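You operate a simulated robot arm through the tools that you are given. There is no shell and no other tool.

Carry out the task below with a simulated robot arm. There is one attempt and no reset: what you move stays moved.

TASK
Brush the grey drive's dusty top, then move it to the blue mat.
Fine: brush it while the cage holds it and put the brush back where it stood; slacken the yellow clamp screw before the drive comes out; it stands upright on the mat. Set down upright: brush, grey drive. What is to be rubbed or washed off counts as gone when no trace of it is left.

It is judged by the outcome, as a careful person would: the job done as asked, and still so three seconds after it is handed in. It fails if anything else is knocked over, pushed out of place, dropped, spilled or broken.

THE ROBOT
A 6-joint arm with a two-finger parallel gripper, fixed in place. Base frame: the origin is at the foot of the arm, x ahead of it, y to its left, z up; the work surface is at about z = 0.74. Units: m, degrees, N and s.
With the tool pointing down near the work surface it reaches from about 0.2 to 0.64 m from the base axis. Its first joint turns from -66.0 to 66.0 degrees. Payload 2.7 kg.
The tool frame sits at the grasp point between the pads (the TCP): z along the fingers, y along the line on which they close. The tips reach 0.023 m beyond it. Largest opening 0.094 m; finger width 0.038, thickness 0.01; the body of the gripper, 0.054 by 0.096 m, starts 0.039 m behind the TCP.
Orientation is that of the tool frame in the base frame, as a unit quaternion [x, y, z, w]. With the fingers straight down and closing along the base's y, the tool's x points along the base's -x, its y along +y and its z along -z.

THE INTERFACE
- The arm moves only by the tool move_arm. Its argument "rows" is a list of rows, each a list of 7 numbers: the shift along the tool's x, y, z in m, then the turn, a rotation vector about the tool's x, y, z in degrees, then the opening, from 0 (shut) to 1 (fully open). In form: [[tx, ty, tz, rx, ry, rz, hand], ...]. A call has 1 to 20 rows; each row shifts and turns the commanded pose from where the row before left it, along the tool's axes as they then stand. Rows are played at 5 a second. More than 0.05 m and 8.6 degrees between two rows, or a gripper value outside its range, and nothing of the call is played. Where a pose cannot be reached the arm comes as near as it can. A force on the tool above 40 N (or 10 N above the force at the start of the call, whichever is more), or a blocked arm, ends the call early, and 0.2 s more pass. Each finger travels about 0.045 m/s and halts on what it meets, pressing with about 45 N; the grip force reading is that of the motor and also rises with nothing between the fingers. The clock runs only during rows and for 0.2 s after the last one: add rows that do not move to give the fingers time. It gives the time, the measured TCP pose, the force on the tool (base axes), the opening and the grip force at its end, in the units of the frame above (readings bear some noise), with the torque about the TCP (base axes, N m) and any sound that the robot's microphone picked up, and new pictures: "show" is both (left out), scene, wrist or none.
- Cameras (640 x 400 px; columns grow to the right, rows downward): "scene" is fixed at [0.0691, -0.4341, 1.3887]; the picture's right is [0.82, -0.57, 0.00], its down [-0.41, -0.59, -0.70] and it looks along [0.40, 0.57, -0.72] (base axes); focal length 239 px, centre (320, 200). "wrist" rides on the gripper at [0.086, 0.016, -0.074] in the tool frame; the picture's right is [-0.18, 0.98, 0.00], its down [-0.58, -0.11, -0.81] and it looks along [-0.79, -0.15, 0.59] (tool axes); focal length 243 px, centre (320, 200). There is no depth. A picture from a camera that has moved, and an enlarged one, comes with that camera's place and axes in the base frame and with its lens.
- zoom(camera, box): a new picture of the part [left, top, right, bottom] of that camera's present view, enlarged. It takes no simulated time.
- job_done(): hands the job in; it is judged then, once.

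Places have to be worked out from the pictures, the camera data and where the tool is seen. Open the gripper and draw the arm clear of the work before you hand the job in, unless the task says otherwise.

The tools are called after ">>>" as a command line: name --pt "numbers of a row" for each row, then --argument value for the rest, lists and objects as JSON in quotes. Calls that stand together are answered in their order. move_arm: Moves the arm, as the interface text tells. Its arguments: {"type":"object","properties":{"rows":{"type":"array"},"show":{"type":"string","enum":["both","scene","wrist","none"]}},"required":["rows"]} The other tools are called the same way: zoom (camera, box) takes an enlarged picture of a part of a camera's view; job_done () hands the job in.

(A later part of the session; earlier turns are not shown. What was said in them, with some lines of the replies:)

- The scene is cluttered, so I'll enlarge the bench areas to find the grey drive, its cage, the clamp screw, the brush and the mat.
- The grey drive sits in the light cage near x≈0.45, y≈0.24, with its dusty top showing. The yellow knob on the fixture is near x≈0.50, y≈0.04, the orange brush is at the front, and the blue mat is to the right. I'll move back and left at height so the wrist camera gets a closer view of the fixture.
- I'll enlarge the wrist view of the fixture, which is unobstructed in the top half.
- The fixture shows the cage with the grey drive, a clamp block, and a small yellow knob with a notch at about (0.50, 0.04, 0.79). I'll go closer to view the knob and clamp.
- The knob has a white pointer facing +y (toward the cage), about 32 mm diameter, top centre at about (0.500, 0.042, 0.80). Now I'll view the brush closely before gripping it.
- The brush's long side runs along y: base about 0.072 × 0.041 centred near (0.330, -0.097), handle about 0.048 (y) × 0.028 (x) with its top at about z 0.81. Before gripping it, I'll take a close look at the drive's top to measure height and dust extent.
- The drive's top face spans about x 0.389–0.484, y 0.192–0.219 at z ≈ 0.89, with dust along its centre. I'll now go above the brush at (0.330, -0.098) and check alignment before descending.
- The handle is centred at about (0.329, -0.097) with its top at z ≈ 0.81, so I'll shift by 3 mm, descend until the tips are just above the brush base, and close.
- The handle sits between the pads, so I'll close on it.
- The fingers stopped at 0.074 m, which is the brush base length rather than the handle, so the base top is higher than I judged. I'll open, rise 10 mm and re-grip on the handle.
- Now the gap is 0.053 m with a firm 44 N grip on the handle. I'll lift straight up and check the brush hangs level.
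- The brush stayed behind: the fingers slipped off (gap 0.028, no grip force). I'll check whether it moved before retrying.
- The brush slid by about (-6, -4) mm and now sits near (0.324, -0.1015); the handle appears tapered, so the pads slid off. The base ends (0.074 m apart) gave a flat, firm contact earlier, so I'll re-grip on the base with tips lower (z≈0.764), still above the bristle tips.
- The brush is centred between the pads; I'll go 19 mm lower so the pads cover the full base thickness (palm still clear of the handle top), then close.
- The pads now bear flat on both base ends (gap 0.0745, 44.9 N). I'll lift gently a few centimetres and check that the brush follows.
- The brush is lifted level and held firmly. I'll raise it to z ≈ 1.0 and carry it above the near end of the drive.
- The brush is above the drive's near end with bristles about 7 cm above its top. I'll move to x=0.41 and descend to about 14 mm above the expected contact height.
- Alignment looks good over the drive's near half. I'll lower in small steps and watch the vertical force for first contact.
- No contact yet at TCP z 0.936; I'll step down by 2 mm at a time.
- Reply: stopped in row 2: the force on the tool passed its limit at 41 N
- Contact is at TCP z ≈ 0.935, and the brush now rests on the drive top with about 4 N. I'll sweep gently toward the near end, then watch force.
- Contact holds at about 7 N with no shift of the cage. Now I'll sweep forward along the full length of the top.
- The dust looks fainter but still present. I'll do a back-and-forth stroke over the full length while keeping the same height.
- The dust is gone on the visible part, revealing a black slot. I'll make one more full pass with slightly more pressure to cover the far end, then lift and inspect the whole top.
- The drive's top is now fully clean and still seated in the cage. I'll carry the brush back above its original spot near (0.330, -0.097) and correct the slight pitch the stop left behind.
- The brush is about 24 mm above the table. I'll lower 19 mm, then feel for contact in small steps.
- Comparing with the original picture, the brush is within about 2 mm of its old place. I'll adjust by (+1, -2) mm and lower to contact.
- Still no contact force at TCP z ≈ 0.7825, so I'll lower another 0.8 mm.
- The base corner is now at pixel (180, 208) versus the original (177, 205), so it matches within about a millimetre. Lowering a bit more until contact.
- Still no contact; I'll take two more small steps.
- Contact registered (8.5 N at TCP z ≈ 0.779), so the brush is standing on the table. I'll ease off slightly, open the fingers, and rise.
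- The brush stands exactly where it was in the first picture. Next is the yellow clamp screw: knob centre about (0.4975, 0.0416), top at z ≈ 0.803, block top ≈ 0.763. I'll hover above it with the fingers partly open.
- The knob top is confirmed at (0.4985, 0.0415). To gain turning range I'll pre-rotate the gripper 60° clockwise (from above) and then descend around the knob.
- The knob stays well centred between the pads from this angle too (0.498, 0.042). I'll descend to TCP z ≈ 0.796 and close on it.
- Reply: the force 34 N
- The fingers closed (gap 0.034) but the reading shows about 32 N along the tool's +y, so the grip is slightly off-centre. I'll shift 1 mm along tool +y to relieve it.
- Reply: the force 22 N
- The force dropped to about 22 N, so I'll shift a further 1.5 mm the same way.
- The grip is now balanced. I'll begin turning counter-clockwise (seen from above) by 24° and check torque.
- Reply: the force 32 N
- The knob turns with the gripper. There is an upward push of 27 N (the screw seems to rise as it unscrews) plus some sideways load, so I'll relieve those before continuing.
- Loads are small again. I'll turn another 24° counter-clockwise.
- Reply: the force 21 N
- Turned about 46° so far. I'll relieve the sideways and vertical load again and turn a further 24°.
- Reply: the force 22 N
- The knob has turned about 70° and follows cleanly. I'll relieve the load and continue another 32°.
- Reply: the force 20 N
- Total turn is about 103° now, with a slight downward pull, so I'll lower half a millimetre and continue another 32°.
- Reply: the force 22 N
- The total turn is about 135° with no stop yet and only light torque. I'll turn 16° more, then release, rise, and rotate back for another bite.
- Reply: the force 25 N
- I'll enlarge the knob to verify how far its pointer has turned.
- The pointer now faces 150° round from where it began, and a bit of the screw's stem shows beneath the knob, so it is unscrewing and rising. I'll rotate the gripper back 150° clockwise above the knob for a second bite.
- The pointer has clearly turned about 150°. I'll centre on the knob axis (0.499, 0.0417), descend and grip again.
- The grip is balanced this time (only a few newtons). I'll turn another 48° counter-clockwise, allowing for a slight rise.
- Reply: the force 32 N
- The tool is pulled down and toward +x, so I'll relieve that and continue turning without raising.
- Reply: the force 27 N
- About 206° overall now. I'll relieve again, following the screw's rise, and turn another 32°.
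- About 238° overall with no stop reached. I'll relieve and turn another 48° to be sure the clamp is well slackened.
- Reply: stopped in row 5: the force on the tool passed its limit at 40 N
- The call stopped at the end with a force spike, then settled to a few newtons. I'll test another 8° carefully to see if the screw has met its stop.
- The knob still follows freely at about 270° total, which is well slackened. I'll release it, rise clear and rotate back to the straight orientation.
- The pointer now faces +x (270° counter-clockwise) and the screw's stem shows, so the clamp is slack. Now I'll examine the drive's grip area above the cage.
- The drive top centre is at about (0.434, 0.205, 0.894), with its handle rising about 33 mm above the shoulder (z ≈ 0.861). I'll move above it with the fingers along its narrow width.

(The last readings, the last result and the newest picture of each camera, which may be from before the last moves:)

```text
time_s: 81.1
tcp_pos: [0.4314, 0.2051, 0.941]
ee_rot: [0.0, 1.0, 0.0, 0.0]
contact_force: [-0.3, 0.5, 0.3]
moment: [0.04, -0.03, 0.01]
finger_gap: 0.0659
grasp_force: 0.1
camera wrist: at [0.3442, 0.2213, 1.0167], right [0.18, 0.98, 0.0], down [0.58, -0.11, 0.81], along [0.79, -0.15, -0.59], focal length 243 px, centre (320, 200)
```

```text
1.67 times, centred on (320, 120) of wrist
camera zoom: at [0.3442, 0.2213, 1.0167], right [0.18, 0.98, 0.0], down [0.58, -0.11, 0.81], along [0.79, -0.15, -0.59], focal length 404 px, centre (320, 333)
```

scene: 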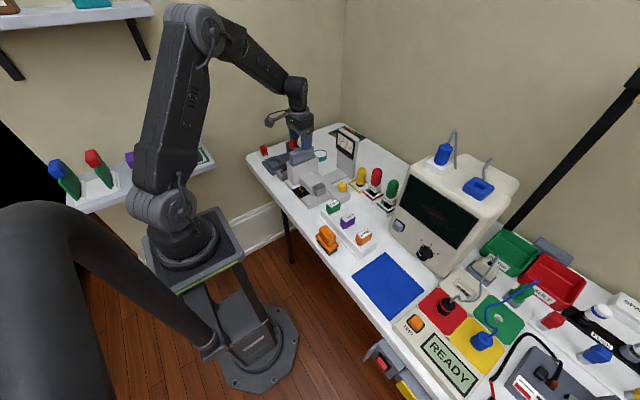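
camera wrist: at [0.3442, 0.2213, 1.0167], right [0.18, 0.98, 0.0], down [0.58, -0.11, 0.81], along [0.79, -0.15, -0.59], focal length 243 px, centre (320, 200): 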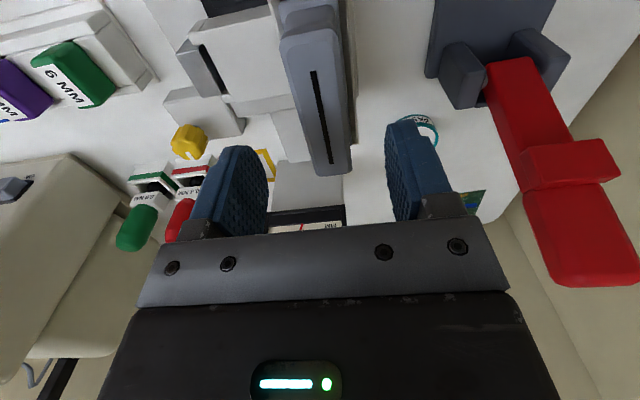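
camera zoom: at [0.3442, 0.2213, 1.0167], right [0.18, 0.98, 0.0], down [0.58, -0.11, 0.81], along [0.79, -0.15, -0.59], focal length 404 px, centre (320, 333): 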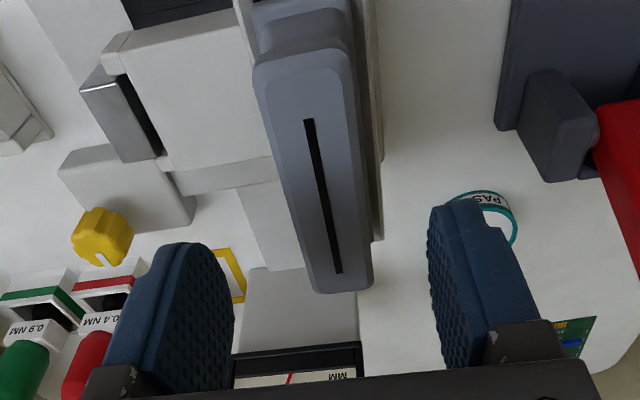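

The drive's top centre measures (0.4345, 0.206), right under the gripper. I'll descend so the tips reach z ≈ 0.868, just above the shoulder, then close gently.

>>> move_arm --pt "-0.001 0.0008 0.02 0 0 0 0.7" --pt "0 0 0.02 0 0 0 0.7" --pt "0 0 0.01 0 0 0 0.7" --pt "0 0 0 0 0 0 0.7" --show "both"

>>> zoom --camera "scene" --box '[270, 110, 350, 180]'

>>> zoom --camera "wrist" --box '[200, 0, 440, 240]'

```text
time_s: 82.1
tcp_pos: [0.4341, 0.206, 0.8928]
ee_rot: [-0.001, 1.0, -0.001, 0.001]
contact_force: [-0.6, -0.1, 0.2]
moment: [-0.02, -0.01, -0.04]
finger_gap: 0.0658
grasp_force: 0.1
camera wrist: at [0.3455, 0.2214, 0.9684], right [0.18, 0.98, 0.0], down [0.58, -0.11, 0.81], along [0.79, -0.15, -0.59], focal length 243 px, centre (320, 200)
```

scene: 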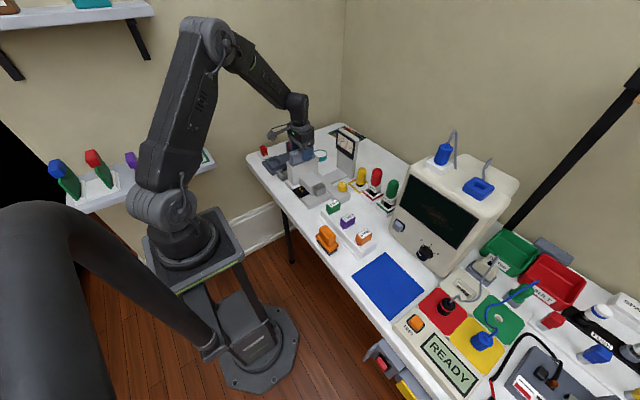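
wrist: 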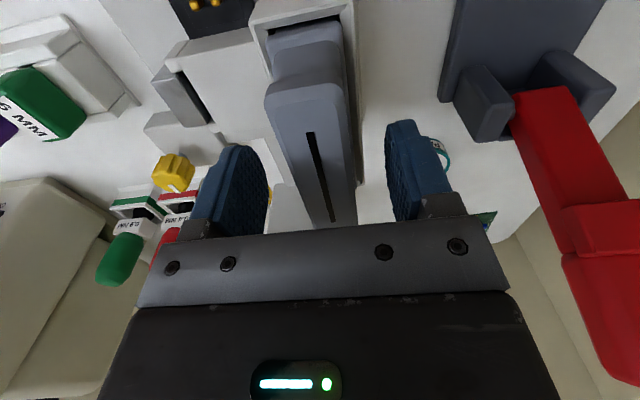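

```text
5.71 times, centred on (310, 145) of scene
camera zoom: at [0.0691, -0.4341, 1.3887], right [0.82, -0.57, 0.0], down [-0.41, -0.59, -0.7], along [0.4, 0.57, -0.72], focal length 1366 px, centre (377, 514)
```

zoom: 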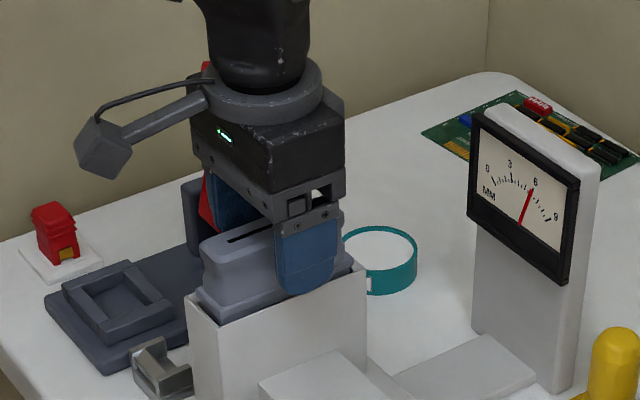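

```text
1.67 times, centred on (320, 120) of wrist
camera zoom: at [0.3455, 0.2214, 0.9684], right [0.18, 0.98, 0.0], down [0.58, -0.11, 0.81], along [0.79, -0.15, -0.59], focal length 404 px, centre (320, 333)
```

zoom: 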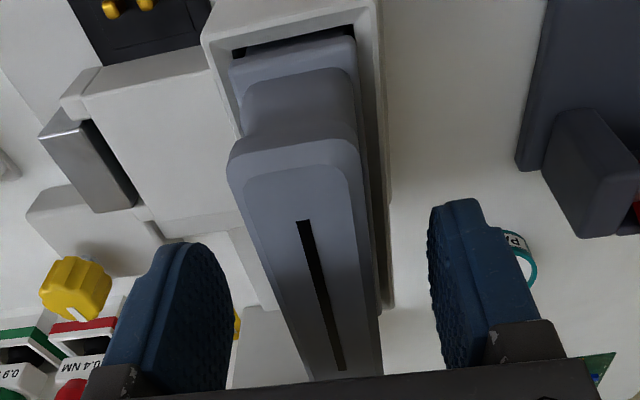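

The pads straddle the handle with nothing else in reach, so I'll close on it.

>>> move_arm --pt "0 0 0 0 0 0 0.5" --pt "0 0 0 0 0 0 0.3" --pt "0 0 0 0 0 0 0.1" --pt "0 0 0 0 0 0 0.1" --pt "0 0 0 0 0 0 0.1" --pt "0 0 0 0 0 0 0.1" --show "wrist"

>>> zoom --camera "scene" --box '[270, 110, 350, 180]'

>>> zoom --camera "wrist" --box '[200, 0, 440, 240]'

```text
time_s: 83.5
tcp_pos: [0.4341, 0.2069, 0.8933]
ee_rot: [0.0, 1.0, 0.001, 0.001]
contact_force: [-0.8, 23.1, -3.0]
moment: [0.3, -0.15, -0.5]
finger_gap: 0.0277
grasp_force: 45.2
camera wrist: at [0.3454, 0.2229, 0.9688], right [0.18, 0.98, 0.0], down [0.58, -0.11, 0.81], along [0.79, -0.15, -0.59], focal length 243 px, centre (320, 200)
```

wrist: 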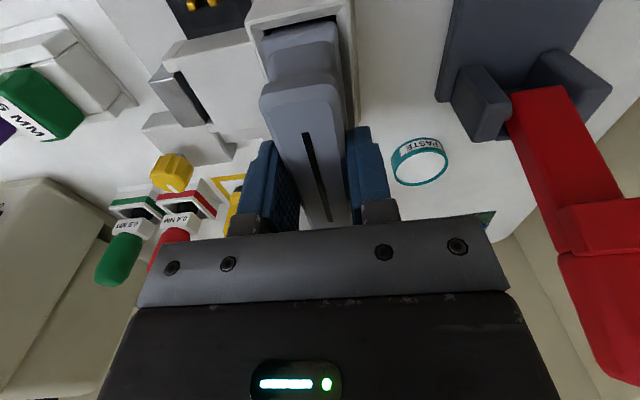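

```text
5.71 times, centred on (310, 145) of scene
camera zoom: at [0.0691, -0.4335, 1.3889], right [0.82, -0.57, 0.0], down [-0.41, -0.59, -0.7], along [0.4, 0.57, -0.72], focal length 1366 px, centre (377, 514)
```

zoom: 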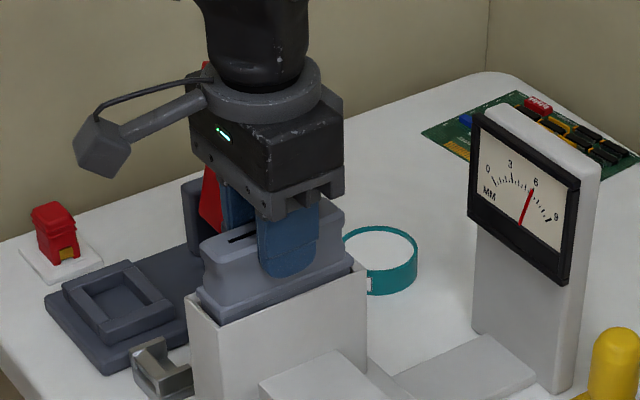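

```text
1.67 times, centred on (320, 120) of wrist
camera zoom: at [0.3454, 0.2229, 0.9688], right [0.18, 0.98, 0.0], down [0.58, -0.11, 0.81], along [0.79, -0.15, -0.59], focal length 404 px, centre (320, 333)
```

zoom: 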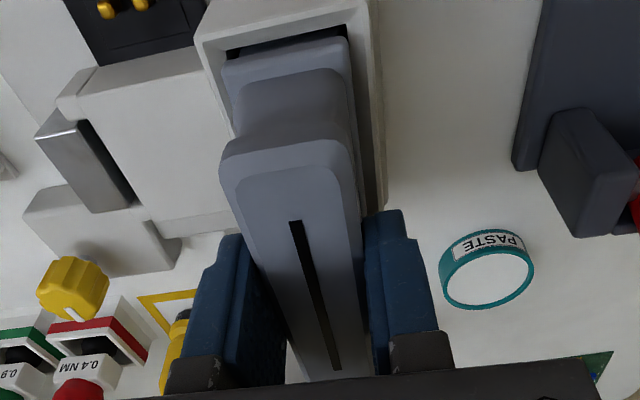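

Gripped at gap 0.0277 with a 23 N side load toward +y, so I'll shift about 2 mm in +y to centre the grip.

>>> move_arm --pt "0 0.001 0 0 0 0 0.1" --pt "0 0.001 0 0 0 0 0.1" --pt "0 0 0 0 0 0 0.1" --show "none"

```text
time_s: 84.3
tcp_pos: [0.4338, 0.2071, 0.8948]
ee_rot: [-0.001, 1.0, -0.001, 0.0]
contact_force: [-14.9, 8.2, 27.7]
moment: [0.0, 0.27, -0.38]
finger_gap: 0.0278
grasp_force: 44.3
```

There is now some upward and -x load; I'll ease up 1.5 mm and slightly toward -x and read again.

>>> move_arm --pt "0.0008 0.0005 -0.0015 0 0 0 0.1" --pt "0 0 0 0 0 0 0.1" --show "none"

```text
time_s: 84.9
tcp_pos: [0.4338, 0.2064, 0.8932]
ee_rot: [-0.001, 1.0, 0.0, 0.001]
contact_force: [-2.6, 12.6, 8.2]
moment: [-0.02, 0.58, -0.3]
finger_gap: 0.0279
grasp_force: 44.6
```

Loads are small now. I'll lift gently by 6 mm and watch the force.

>>> move_arm --pt "0 0.0005 -0.002 0 0 0 0.1" --pt "0 0 -0.002 0 0 0 0.1" --pt "0 0 -0.002 0 0 0 0.1" --pt "0 0 0 0 0 0 0.1" --show "none"

```text
time_s: 85.9
tcp_pos: [0.4333, 0.206, 0.8993]
ee_rot: [-0.001, 1.0, 0.001, 0.001]
contact_force: [9.0, 9.7, -4.5]
moment: [0.0, 0.2, -0.29]
finger_gap: 0.0276
grasp_force: 45.0
```

Only about 4.5 N of downward pull. I'll check whether the drive is rising with the gripper.

>>> move_arm --pt "0 0.0005 -0.005 0 0 0 0.1" --pt "0 0.0005 -0.005 0 0 0 0.1" --pt "0 0 -0.005 0 0 0 0.1" --pt "0 0 0 0 0 0 0.1" --show "scene"

>>> zoom --camera "scene" --box '[270, 110, 350, 180]'

>>> zoom --camera "wrist" --box '[200, 0, 440, 240]'

```text
time_s: 86.9
tcp_pos: [0.4329, 0.2084, 0.9136]
ee_rot: [-0.001, 1.0, 0.0, 0.0]
contact_force: [0.4, 0.2, -2.1]
moment: [0.01, -0.01, -0.03]
finger_gap: 0.0279
grasp_force: 44.9
```

scene: 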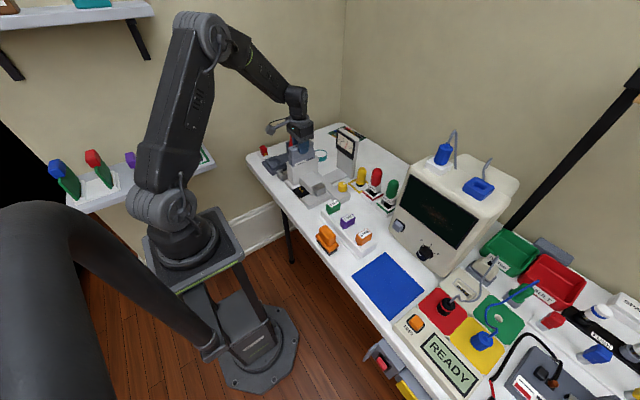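

```text
5.71 times, centred on (310, 145) of scene
camera zoom: at [0.0691, -0.4341, 1.3887], right [0.82, -0.57, 0.0], down [-0.41, -0.59, -0.7], along [0.4, 0.57, -0.72], focal length 1366 px, centre (377, 514)
```

zoom: 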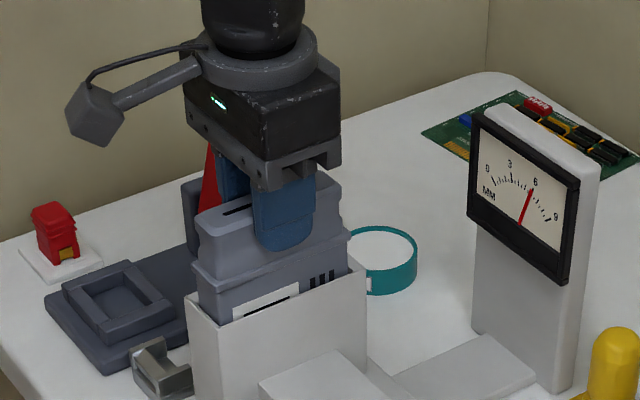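

```text
1.67 times, centred on (320, 120) of wrist
camera zoom: at [0.3449, 0.2245, 0.9883], right [0.18, 0.98, 0.0], down [0.58, -0.11, 0.81], along [0.79, -0.15, -0.59], focal length 404 px, centre (320, 333)
```

zoom: 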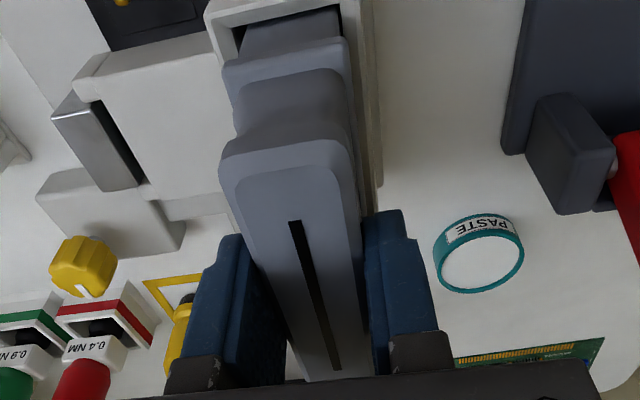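

The drive is rising freely with the gripper, its label emerging from the cage. I'll continue straight up until it is fully clear.

>>> move_arm --pt "0 0 -0.01 0 0 0 0.1" --pt "0 0 -0.015 0 0 0 0.1" --pt "0 0 -0.02 0 0 0 0.1" --pt "0 0 -0.02 0 0 0 0.1" --pt "0 0 -0.02 0 0 0 0.1" --pt "0 0 -0.02 0 0 0 0.1" --pt "0 0 -0.02 0 0 0 0.1" --pt "0 0 -0.02 0 0 0 0.1" --pt "0 0 0 0 0 0 0.1" --show "both"

>>> zoom --camera "scene" --box '[250, 50, 370, 180]'

```text
time_s: 88.9
tcp_pos: [0.4307, 0.2081, 1.0592]
ee_rot: [-0.001, 1.0, 0.0, 0.0]
contact_force: [0.6, 0.5, -2.2]
moment: [0.02, -0.01, -0.01]
finger_gap: 0.0278
grasp_force: 44.9
camera wrist: at [0.3443, 0.2243, 1.1337], right [0.18, 0.98, 0.0], down [0.58, -0.11, 0.81], along [0.79, -0.15, -0.59], focal length 243 px, centre (320, 200)
```

scene: 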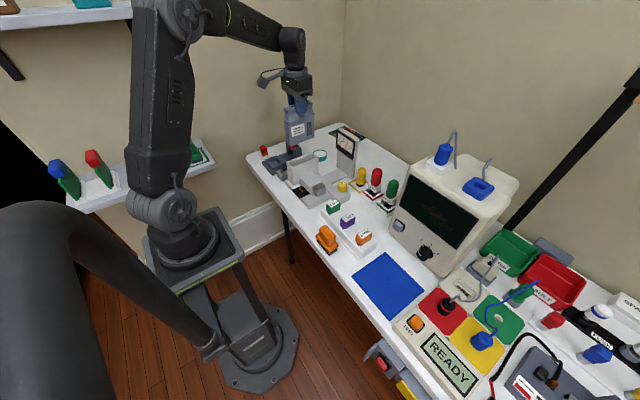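
wrist: 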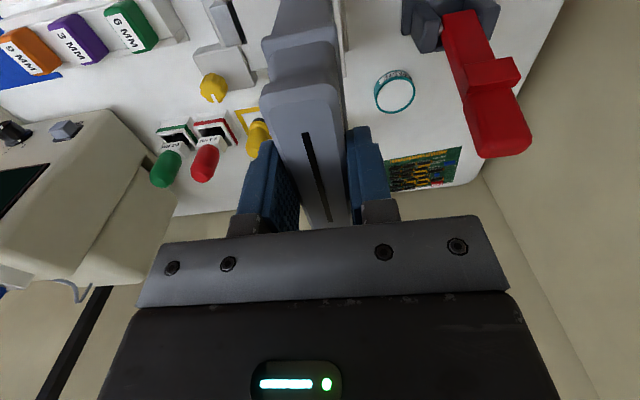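

```text
3.08 times, centred on (310, 115) of scene
camera zoom: at [0.0691, -0.4341, 1.3887], right [0.82, -0.57, 0.0], down [-0.41, -0.59, -0.7], along [0.4, 0.57, -0.72], focal length 736 px, centre (351, 462)
```

zoom: 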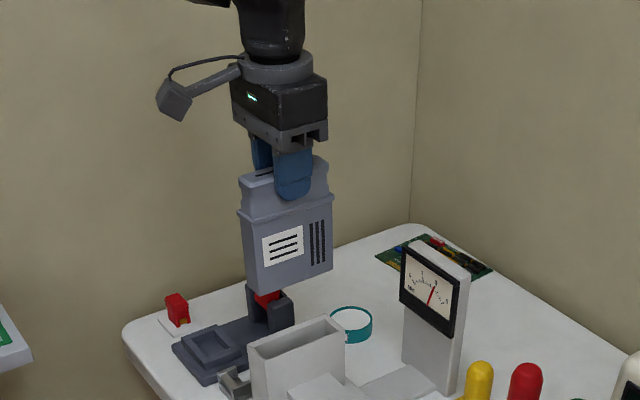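

The drive is fully out (about 0.127 m tall) and held upright. The mat spans about x 0.328–0.465, y −0.372 to −0.222, so I'll carry the drive at this height to above its centre (0.397, −0.297).

>>> move_arm --pt "0.001 -0.015 0 0 0 0 0.1" --pt "0.002 -0.03 0 0 0 0 0.1" --pt "0.003 -0.04 0 0 0 0 0.1" --pt "0.003 -0.04 0 0 0 0 0.1" --pt "0.003 -0.04 0 0 0 0 0.1" --pt "0.003 -0.04 0 0 0 0 0.1" --pt "0.003 -0.04 0 0 0 0 0.1" --pt "0.003 -0.04 0 0 0 0 0.1" --pt "0.003 -0.04 0 0 0 0 0.1" --pt "0.003 -0.04 0 0 0 0 0.1" --pt "0.003 -0.04 0 0 0 0 0.1" --pt "0.003 -0.04 0 0 0 0 0.1" --pt "0.002 -0.036 0 0 0 0 0.1" --pt "0.0005 -0.0235 0 0 0 0 0.1" --pt "0 0 0 0 0 0 0.1" --pt "0 0 0 0 0 0 0.1" --show "both"

>>> zoom --camera "scene" --box '[310, 130, 470, 330]'

```text
time_s: 92.3
tcp_pos: [0.4006, -0.2962, 1.0588]
ee_rot: [-0.001, 1.0, 0.0, 0.0]
contact_force: [-0.3, 0.4, -1.9]
moment: [-0.03, 0.02, -0.01]
finger_gap: 0.0278
grasp_force: 45.1
camera wrist: at [0.3115, -0.2792, 1.1336], right [0.18, 0.98, 0.0], down [0.58, -0.11, 0.81], along [0.79, -0.15, -0.59], focal length 243 px, centre (320, 200)
```

scene: 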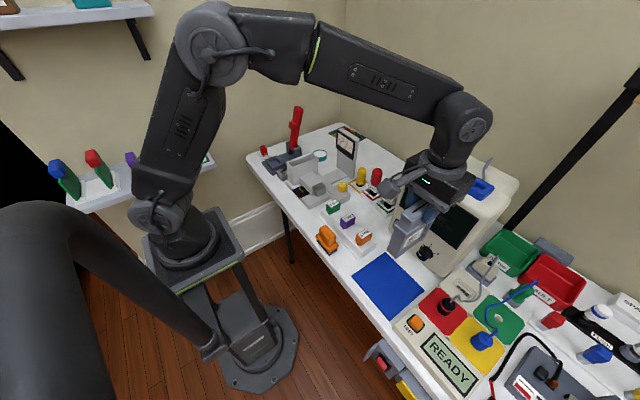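
wrist: 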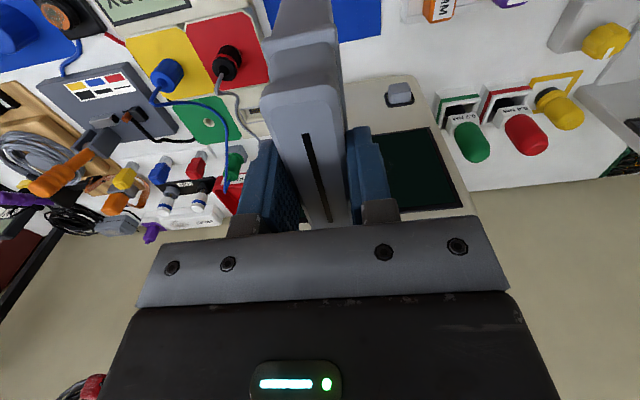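

```text
2.00 times, centred on (390, 230) of scene
camera zoom: at [0.0691, -0.4342, 1.3887], right [0.82, -0.57, 0.0], down [-0.41, -0.59, -0.7], along [0.4, 0.57, -0.72], focal length 478 px, centre (180, 140)
```

zoom: 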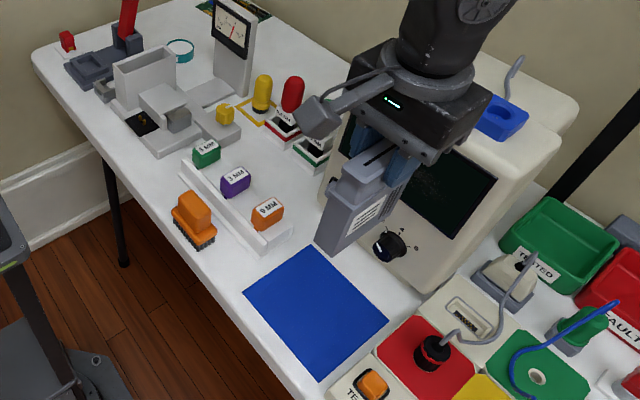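

The drive hangs upright over the mat, clear of the monitor (front at x ≈ 0.53). I'll lower it to about 3 cm above the mat and check.

>>> move_arm --pt "0 0 0.02 0 0 0 0.1" --pt "0 0 0.035 0 0 0 0.1" --pt "0 0 0.035 0 0 0 0.1" --pt "0 0 0.035 0 0 0 0.1" --pt "0 0 0.025 0 0 0 0.1" --pt "0 0 0.01 0 0 0 0.1" --pt "0 0 0 0 0 0 0.1" --show "both"

>>> zoom --camera "scene" --box '[330, 190, 460, 330]'

```text
time_s: 93.9
tcp_pos: [0.3994, -0.2998, 0.8987]
ee_rot: [-0.001, 1.0, 0.001, 0.0]
contact_force: [-0.4, 0.0, -2.7]
moment: [0.0, -0.01, 0.02]
finger_gap: 0.0278
grasp_force: 45.3
camera wrist: at [0.3122, -0.2832, 0.9732], right [0.18, 0.98, 0.0], down [0.58, -0.11, 0.81], along [0.79, -0.15, -0.59], focal length 243 px, centre (320, 200)
```

scene: 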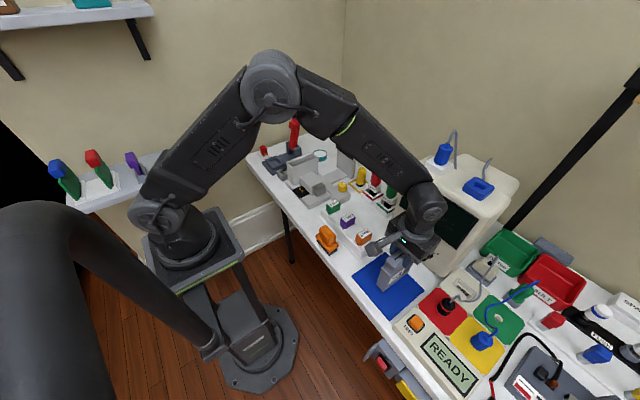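
wrist: 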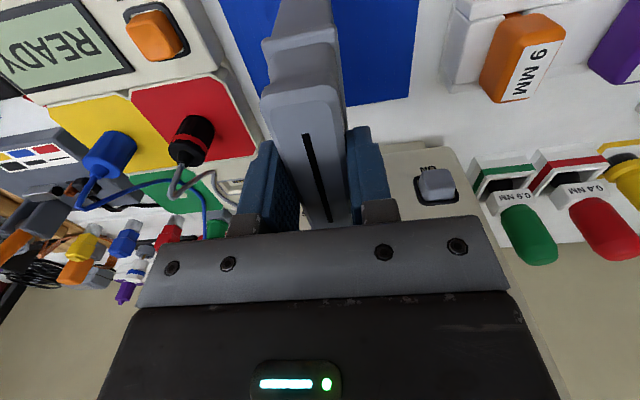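

```text
2.86 times, centred on (395, 260) of scene
camera zoom: at [0.0691, -0.4342, 1.3887], right [0.82, -0.57, 0.0], down [-0.41, -0.59, -0.7], along [0.4, 0.57, -0.72], focal length 683 px, centre (106, 29)
```

zoom: 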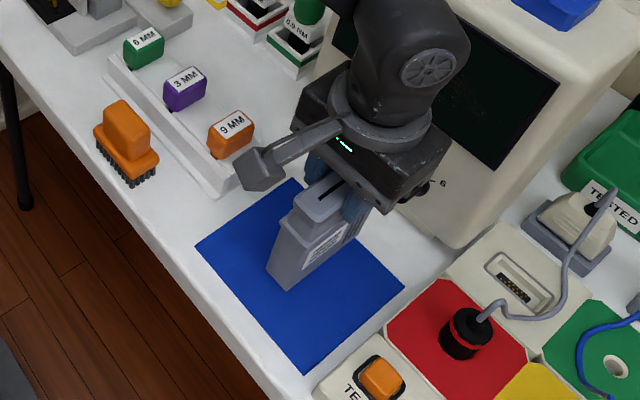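

The drive is centred over the mat, bottom about 3 cm above it. I'll lower 22 mm and then feel for contact in small steps.

>>> move_arm --pt "0 0 0.01 0 0 0 0.1" --pt "0 0 0.008 0 0 0 0.1" --pt "0 0 0.004 0 0 0 0.1" --pt "0 0 0 0 0 0 0.1" --show "scene"

>>> zoom --camera "scene" --box '[350, 220, 430, 310]'

```text
time_s: 94.9
tcp_pos: [0.4003, -0.2983, 0.8782]
ee_rot: [-0.002, 1.0, 0.0, 0.0]
contact_force: [-0.2, 1.1, -2.6]
moment: [-0.01, 0.03, -0.02]
finger_gap: 0.0278
grasp_force: 45.3
```

scene: 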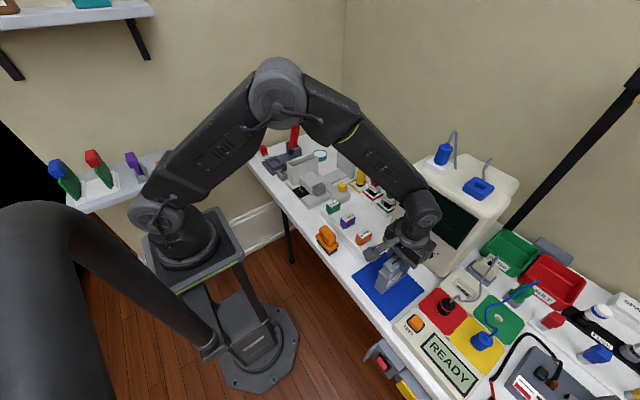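

```text
4.44 times, centred on (390, 265) of scene
camera zoom: at [0.0691, -0.4342, 1.3887], right [0.82, -0.57, 0.0], down [-0.41, -0.59, -0.7], along [0.4, 0.57, -0.72], focal length 1062 px, centre (9, -89)
```

zoom: 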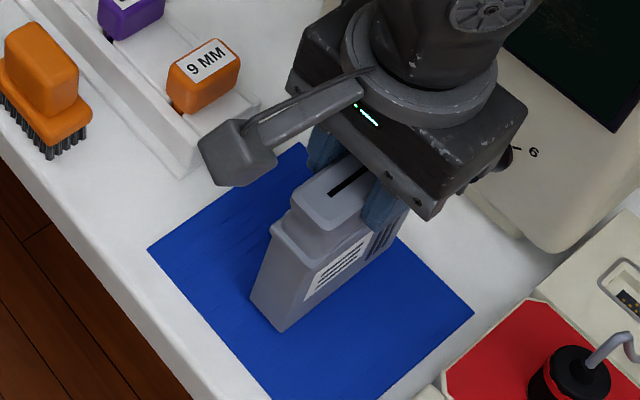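

No contact yet at TCP z ≈ 0.877; the drive's foot is a few millimetres above the mat. I'll lower in 2 mm steps.

>>> move_arm --pt "0 0 0.002 0 0 0 0.1" --pt "0 0 0.002 0 0 0 0.1" --pt "0 0 0 0 0 0 0.1" --show "none"

>>> move_arm --pt "0 0 0.0015 0 0 0 0.1" --pt "0 0 0 0 0 0 0.1" --show "none"

```text
time_s: 95.7
tcp_pos: [0.399, -0.2985, 0.8731]
ee_rot: [-0.001, 1.0, 0.0, 0.0]
contact_force: [0.4, 0.8, -2.5]
moment: [0.0, 0.0, -0.02]
finger_gap: 0.0275
grasp_force: 45.3
```

```text
time_s: 96.3
tcp_pos: [0.3995, -0.296, 0.8717]
ee_rot: [-0.001, 1.0, 0.0, -0.001]
contact_force: [-0.7, -0.6, -3.5]
moment: [0.0, -0.02, 0.0]
finger_gap: 0.0275
grasp_force: 44.7
```

Still hanging free (−3 N is its weight). Continuing in small steps.

>>> move_arm --pt "0 0 0.0012 0 0 0 0.1" --pt "0 0 0 0 0 0 0.1" --show "none"

>>> move_arm --pt "0 0 0.0012 0 0 0 0.1" --pt "0 0 0 0 0 0 0.1" --show "scene"

>>> zoom --camera "scene" --box '[360, 250, 410, 300]'

```text
time_s: 96.9
tcp_pos: [0.3996, -0.296, 0.8713]
ee_rot: [-0.001, 1.0, 0.001, -0.001]
contact_force: [-1.6, 1.3, 1.5]
moment: [0.14, 0.07, 0.08]
finger_gap: 0.0277
grasp_force: 44.9
```

```text
time_s: 97.5
tcp_pos: [0.3971, -0.2951, 0.8726]
ee_rot: [0.0, 1.0, -0.001, 0.001]
contact_force: [-3.9, 4.7, 18.7]
moment: [0.59, 0.82, -0.03]
finger_gap: 0.0279
grasp_force: 45.0
```

scene: 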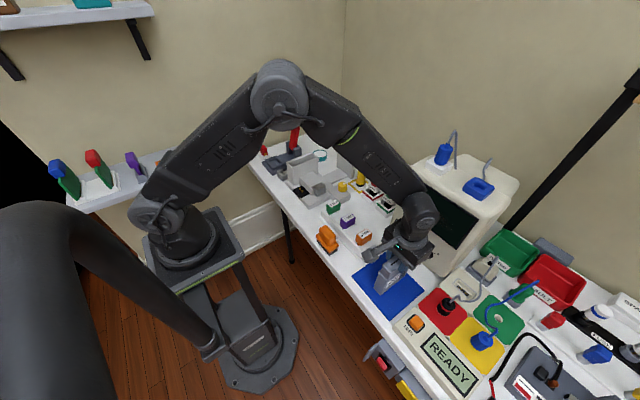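

```text
8.00 times, centred on (385, 275) of scene
camera zoom: at [0.0688, -0.4339, 1.3888], right [0.82, -0.57, 0.0], down [-0.41, -0.59, -0.7], along [0.4, 0.57, -0.72], focal length 1912 px, centre (-200, -400)
```

zoom: 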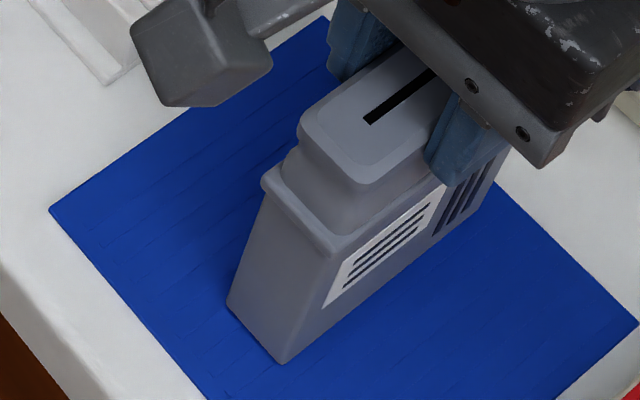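

The drive has touched down on the mat (18.7 N). I'll ease off about 1 mm, open the fingers and rise straight up.

>>> move_arm --pt "0 0 -0.0009 0 0 0 0.1" --pt "0 0 0 0 0 0 0.1" --show "none"

>>> move_arm --pt "0 0 0 0 0 0 0.4" --pt "0 0 0 0 0 0 0.6" --pt "0 0 0 0 0 0 0.8" --pt "0 0 0 0 0 0 0.8" --pt "0 0 0 0 0 0 0.8" --show "both"

>>> zoom --camera "scene" --box '[360, 250, 410, 300]'

```text
time_s: 98.1
tcp_pos: [0.3982, -0.2972, 0.8704]
ee_rot: [-0.001, 1.0, 0.0, 0.001]
contact_force: [-2.1, 4.8, 18.2]
moment: [0.43, 0.3, 0.02]
finger_gap: 0.0277
grasp_force: 45.0
```

```text
time_s: 99.3
tcp_pos: [0.3993, -0.2957, 0.8717]
ee_rot: [-0.001, 1.0, 0.0, -0.001]
contact_force: [0.5, -0.2, 0.0]
moment: [-0.01, 0.03, 0.02]
finger_gap: 0.0753
grasp_force: 0.1
camera wrist: at [0.3108, -0.2805, 0.9452], right [0.18, 0.98, 0.0], down [0.58, -0.11, 0.81], along [0.79, -0.15, -0.59], focal length 243 px, centre (320, 200)
```

scene: 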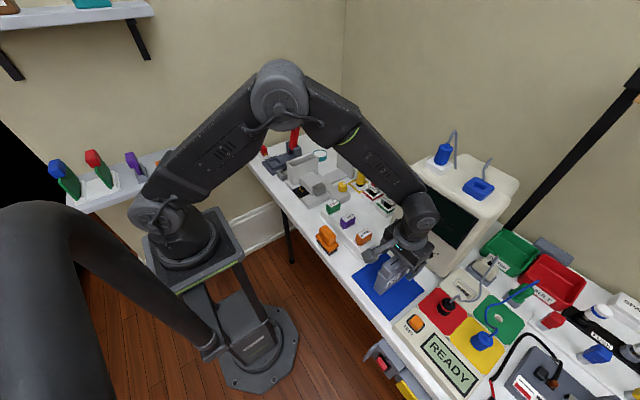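
wrist: 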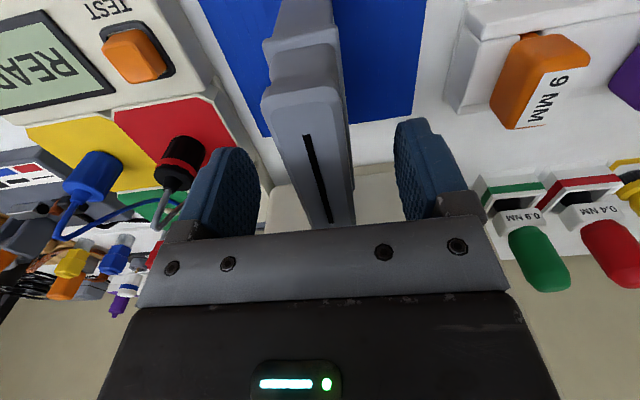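

```text
8.00 times, centred on (385, 275) of scene
camera zoom: at [0.0691, -0.4341, 1.3887], right [0.82, -0.57, 0.0], down [-0.41, -0.59, -0.7], along [0.4, 0.57, -0.72], focal length 1912 px, centre (-200, -400)
```

zoom: 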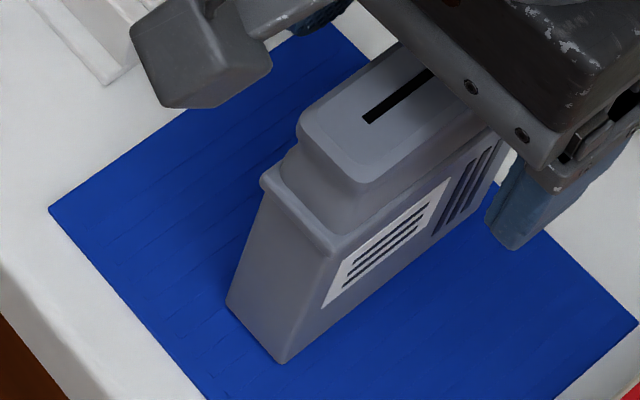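

The fingers are open and the drive stands free and upright on the mat. I'll rise straight up well clear and then draw the arm back.

>>> move_arm --pt "0 0 -0.015 0 0 0 0.8" --pt "0 0 -0.03 0 0 0 0.8" --pt "0 0 -0.04 0 0 0 0.8" --pt "0 0 -0.045 0 0 0 0.9" --pt "0 0 -0.045 0 0 0 1" --pt "0 0 -0.045 0 0 0 1" --pt "0.02 0.04 -0.015 0 0 0 1" --pt "0.02 0.04 -0.015 0 0 0 1" --pt "0.02 0.04 -0.01 0 0 0 1" --pt "0 0.04 0 0 0 0 1" --pt "0 0.04 0 0 0 0 1" --pt "0 0 0 0 0 0 1" --pt "0 0 0 0 0 0 1" --show "both"

>>> zoom --camera "scene" --box '[340, 220, 450, 330]'

>>> zoom --camera "scene" --box '[240, 100, 420, 260]'

>>> zoom --camera "scene" --box '[305, 215, 355, 255]'

```text
time_s: 102.1
tcp_pos: [0.339, -0.0955, 1.1301]
ee_rot: [-0.001, 1.0, 0.0, 0.0]
contact_force: [-0.5, -0.1, -0.4]
moment: [-0.01, -0.03, -0.01]
finger_gap: 0.0938
grasp_force: 0.1
camera wrist: at [0.2513, -0.079, 1.2054], right [0.18, 0.98, 0.0], down [0.58, -0.11, 0.81], along [0.79, -0.15, -0.59], focal length 243 px, centre (320, 200)
```

scene: 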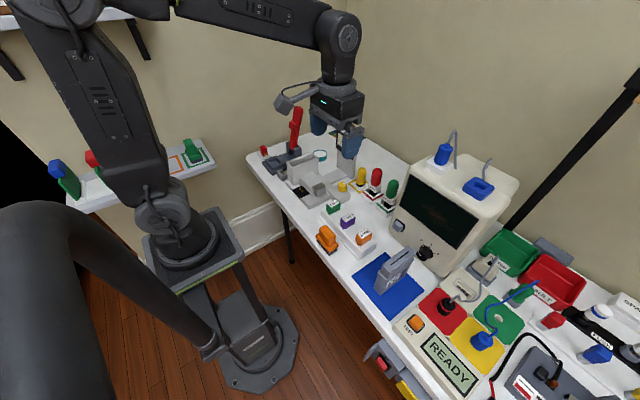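
wrist: 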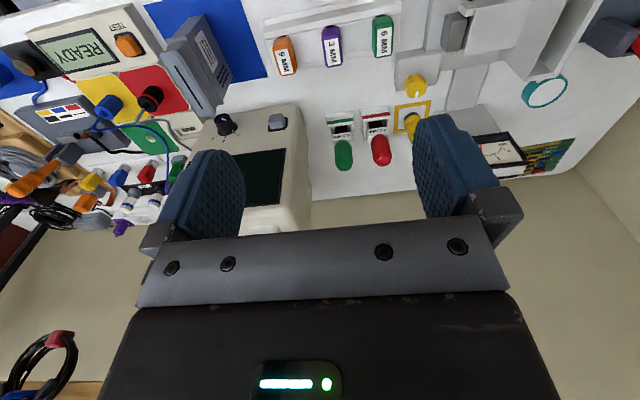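

```text
3.64 times, centred on (395, 275) of scene
camera zoom: at [0.0691, -0.4341, 1.3887], right [0.82, -0.57, 0.0], down [-0.41, -0.59, -0.7], along [0.4, 0.57, -0.72], focal length 869 px, centre (47, -73)
```

zoom: 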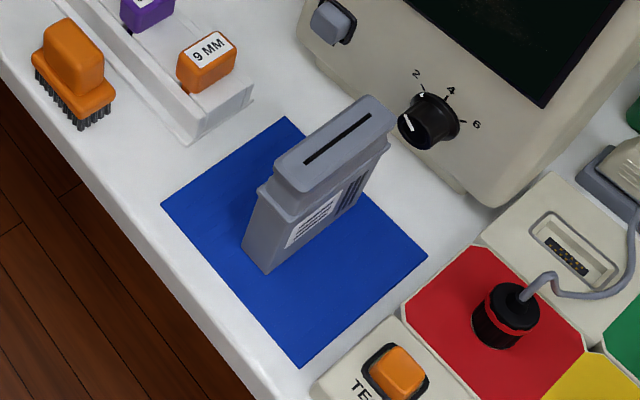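

```text
2.50 times, centred on (330, 180) of scene
camera zoom: at [0.0691, -0.4341, 1.3887], right [0.82, -0.57, 0.0], down [-0.41, -0.59, -0.7], along [0.4, 0.57, -0.72], focal length 598 px, centre (295, 250)
```

zoom: 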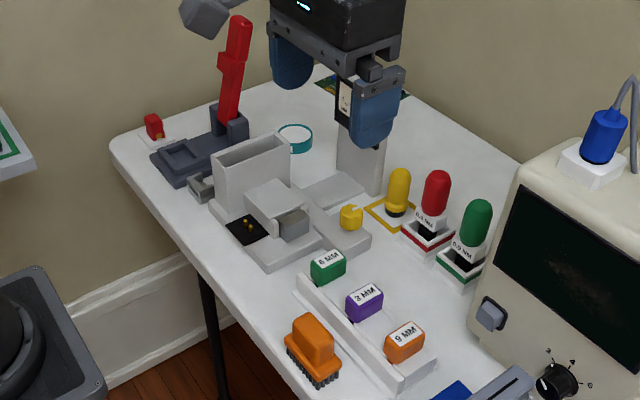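

```text
10.00 times, centred on (330, 235) of scene
camera zoom: at [0.0691, -0.4341, 1.3887], right [0.82, -0.57, 0.0], down [-0.41, -0.59, -0.7], along [0.4, 0.57, -0.72], focal length 2391 px, centre (220, -150)
```

zoom: 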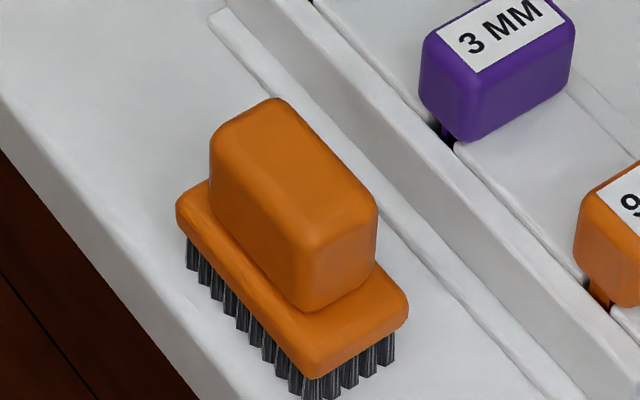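

Everything looks in place; I'll take one last enlarged look at the drive's top for any dust remnants.

>>> zoom --camera "scene" --box '[375, 240, 425, 275]'

>>> zoom --camera "wrist" --box '[150, 0, 270, 130]'

```text
11.43 times, centred on (400, 258) of scene
camera zoom: at [0.0691, -0.4341, 1.3887], right [0.82, -0.57, 0.0], down [-0.41, -0.59, -0.7], along [0.4, 0.57, -0.72], focal length 2732 px, centre (-594, -457)
```

zoom: 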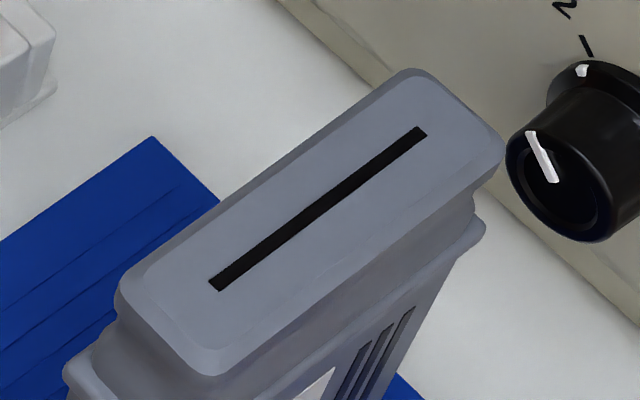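

```text
3.08 times, centred on (210, 65) of wrist
camera zoom: at [0.2513, -0.079, 1.2054], right [0.18, 0.98, 0.0], down [0.58, -0.11, 0.81], along [0.79, -0.15, -0.59], focal length 746 px, centre (658, 615)
```

zoom: 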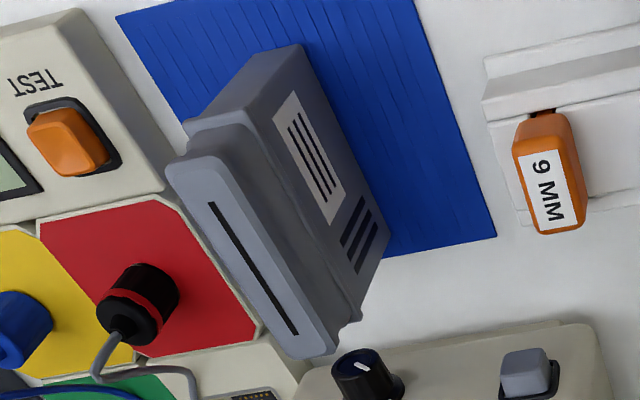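

The drive's top has no dust left and it stands upright on the mat. The brush is back where it stood, the clamp screw is slackened, nothing else appears disturbed, and the gripper is open and clear. Handing the job in.

>>> job_done

```text
The job is handed in.
```

The grey drive's top is brushed clean and the drive now stands upright on the blue mat. The job is handed in.

- **Brushing:** I swept the full length of the top several times while the drive was still in the cage. The last close-up shows no dust left.
- **Brush:** it is upright in its original spot, within about a millimetre judging by the before and after pictures. My first grip slipped off the handle and slid the brush about 7 mm along the table. I re-gripped it by the base and corrected the position when I put it back.
- **Clamp screw:** I turned the yellow screw about 270° counter-clockwise before lifting the drive. No stop or marking shows how far counts as slack, but the drive then lifted out freely.
- **Rest of the bench:** nothing else looks moved or disturbed. The gripper is open and the arm is drawn clear.
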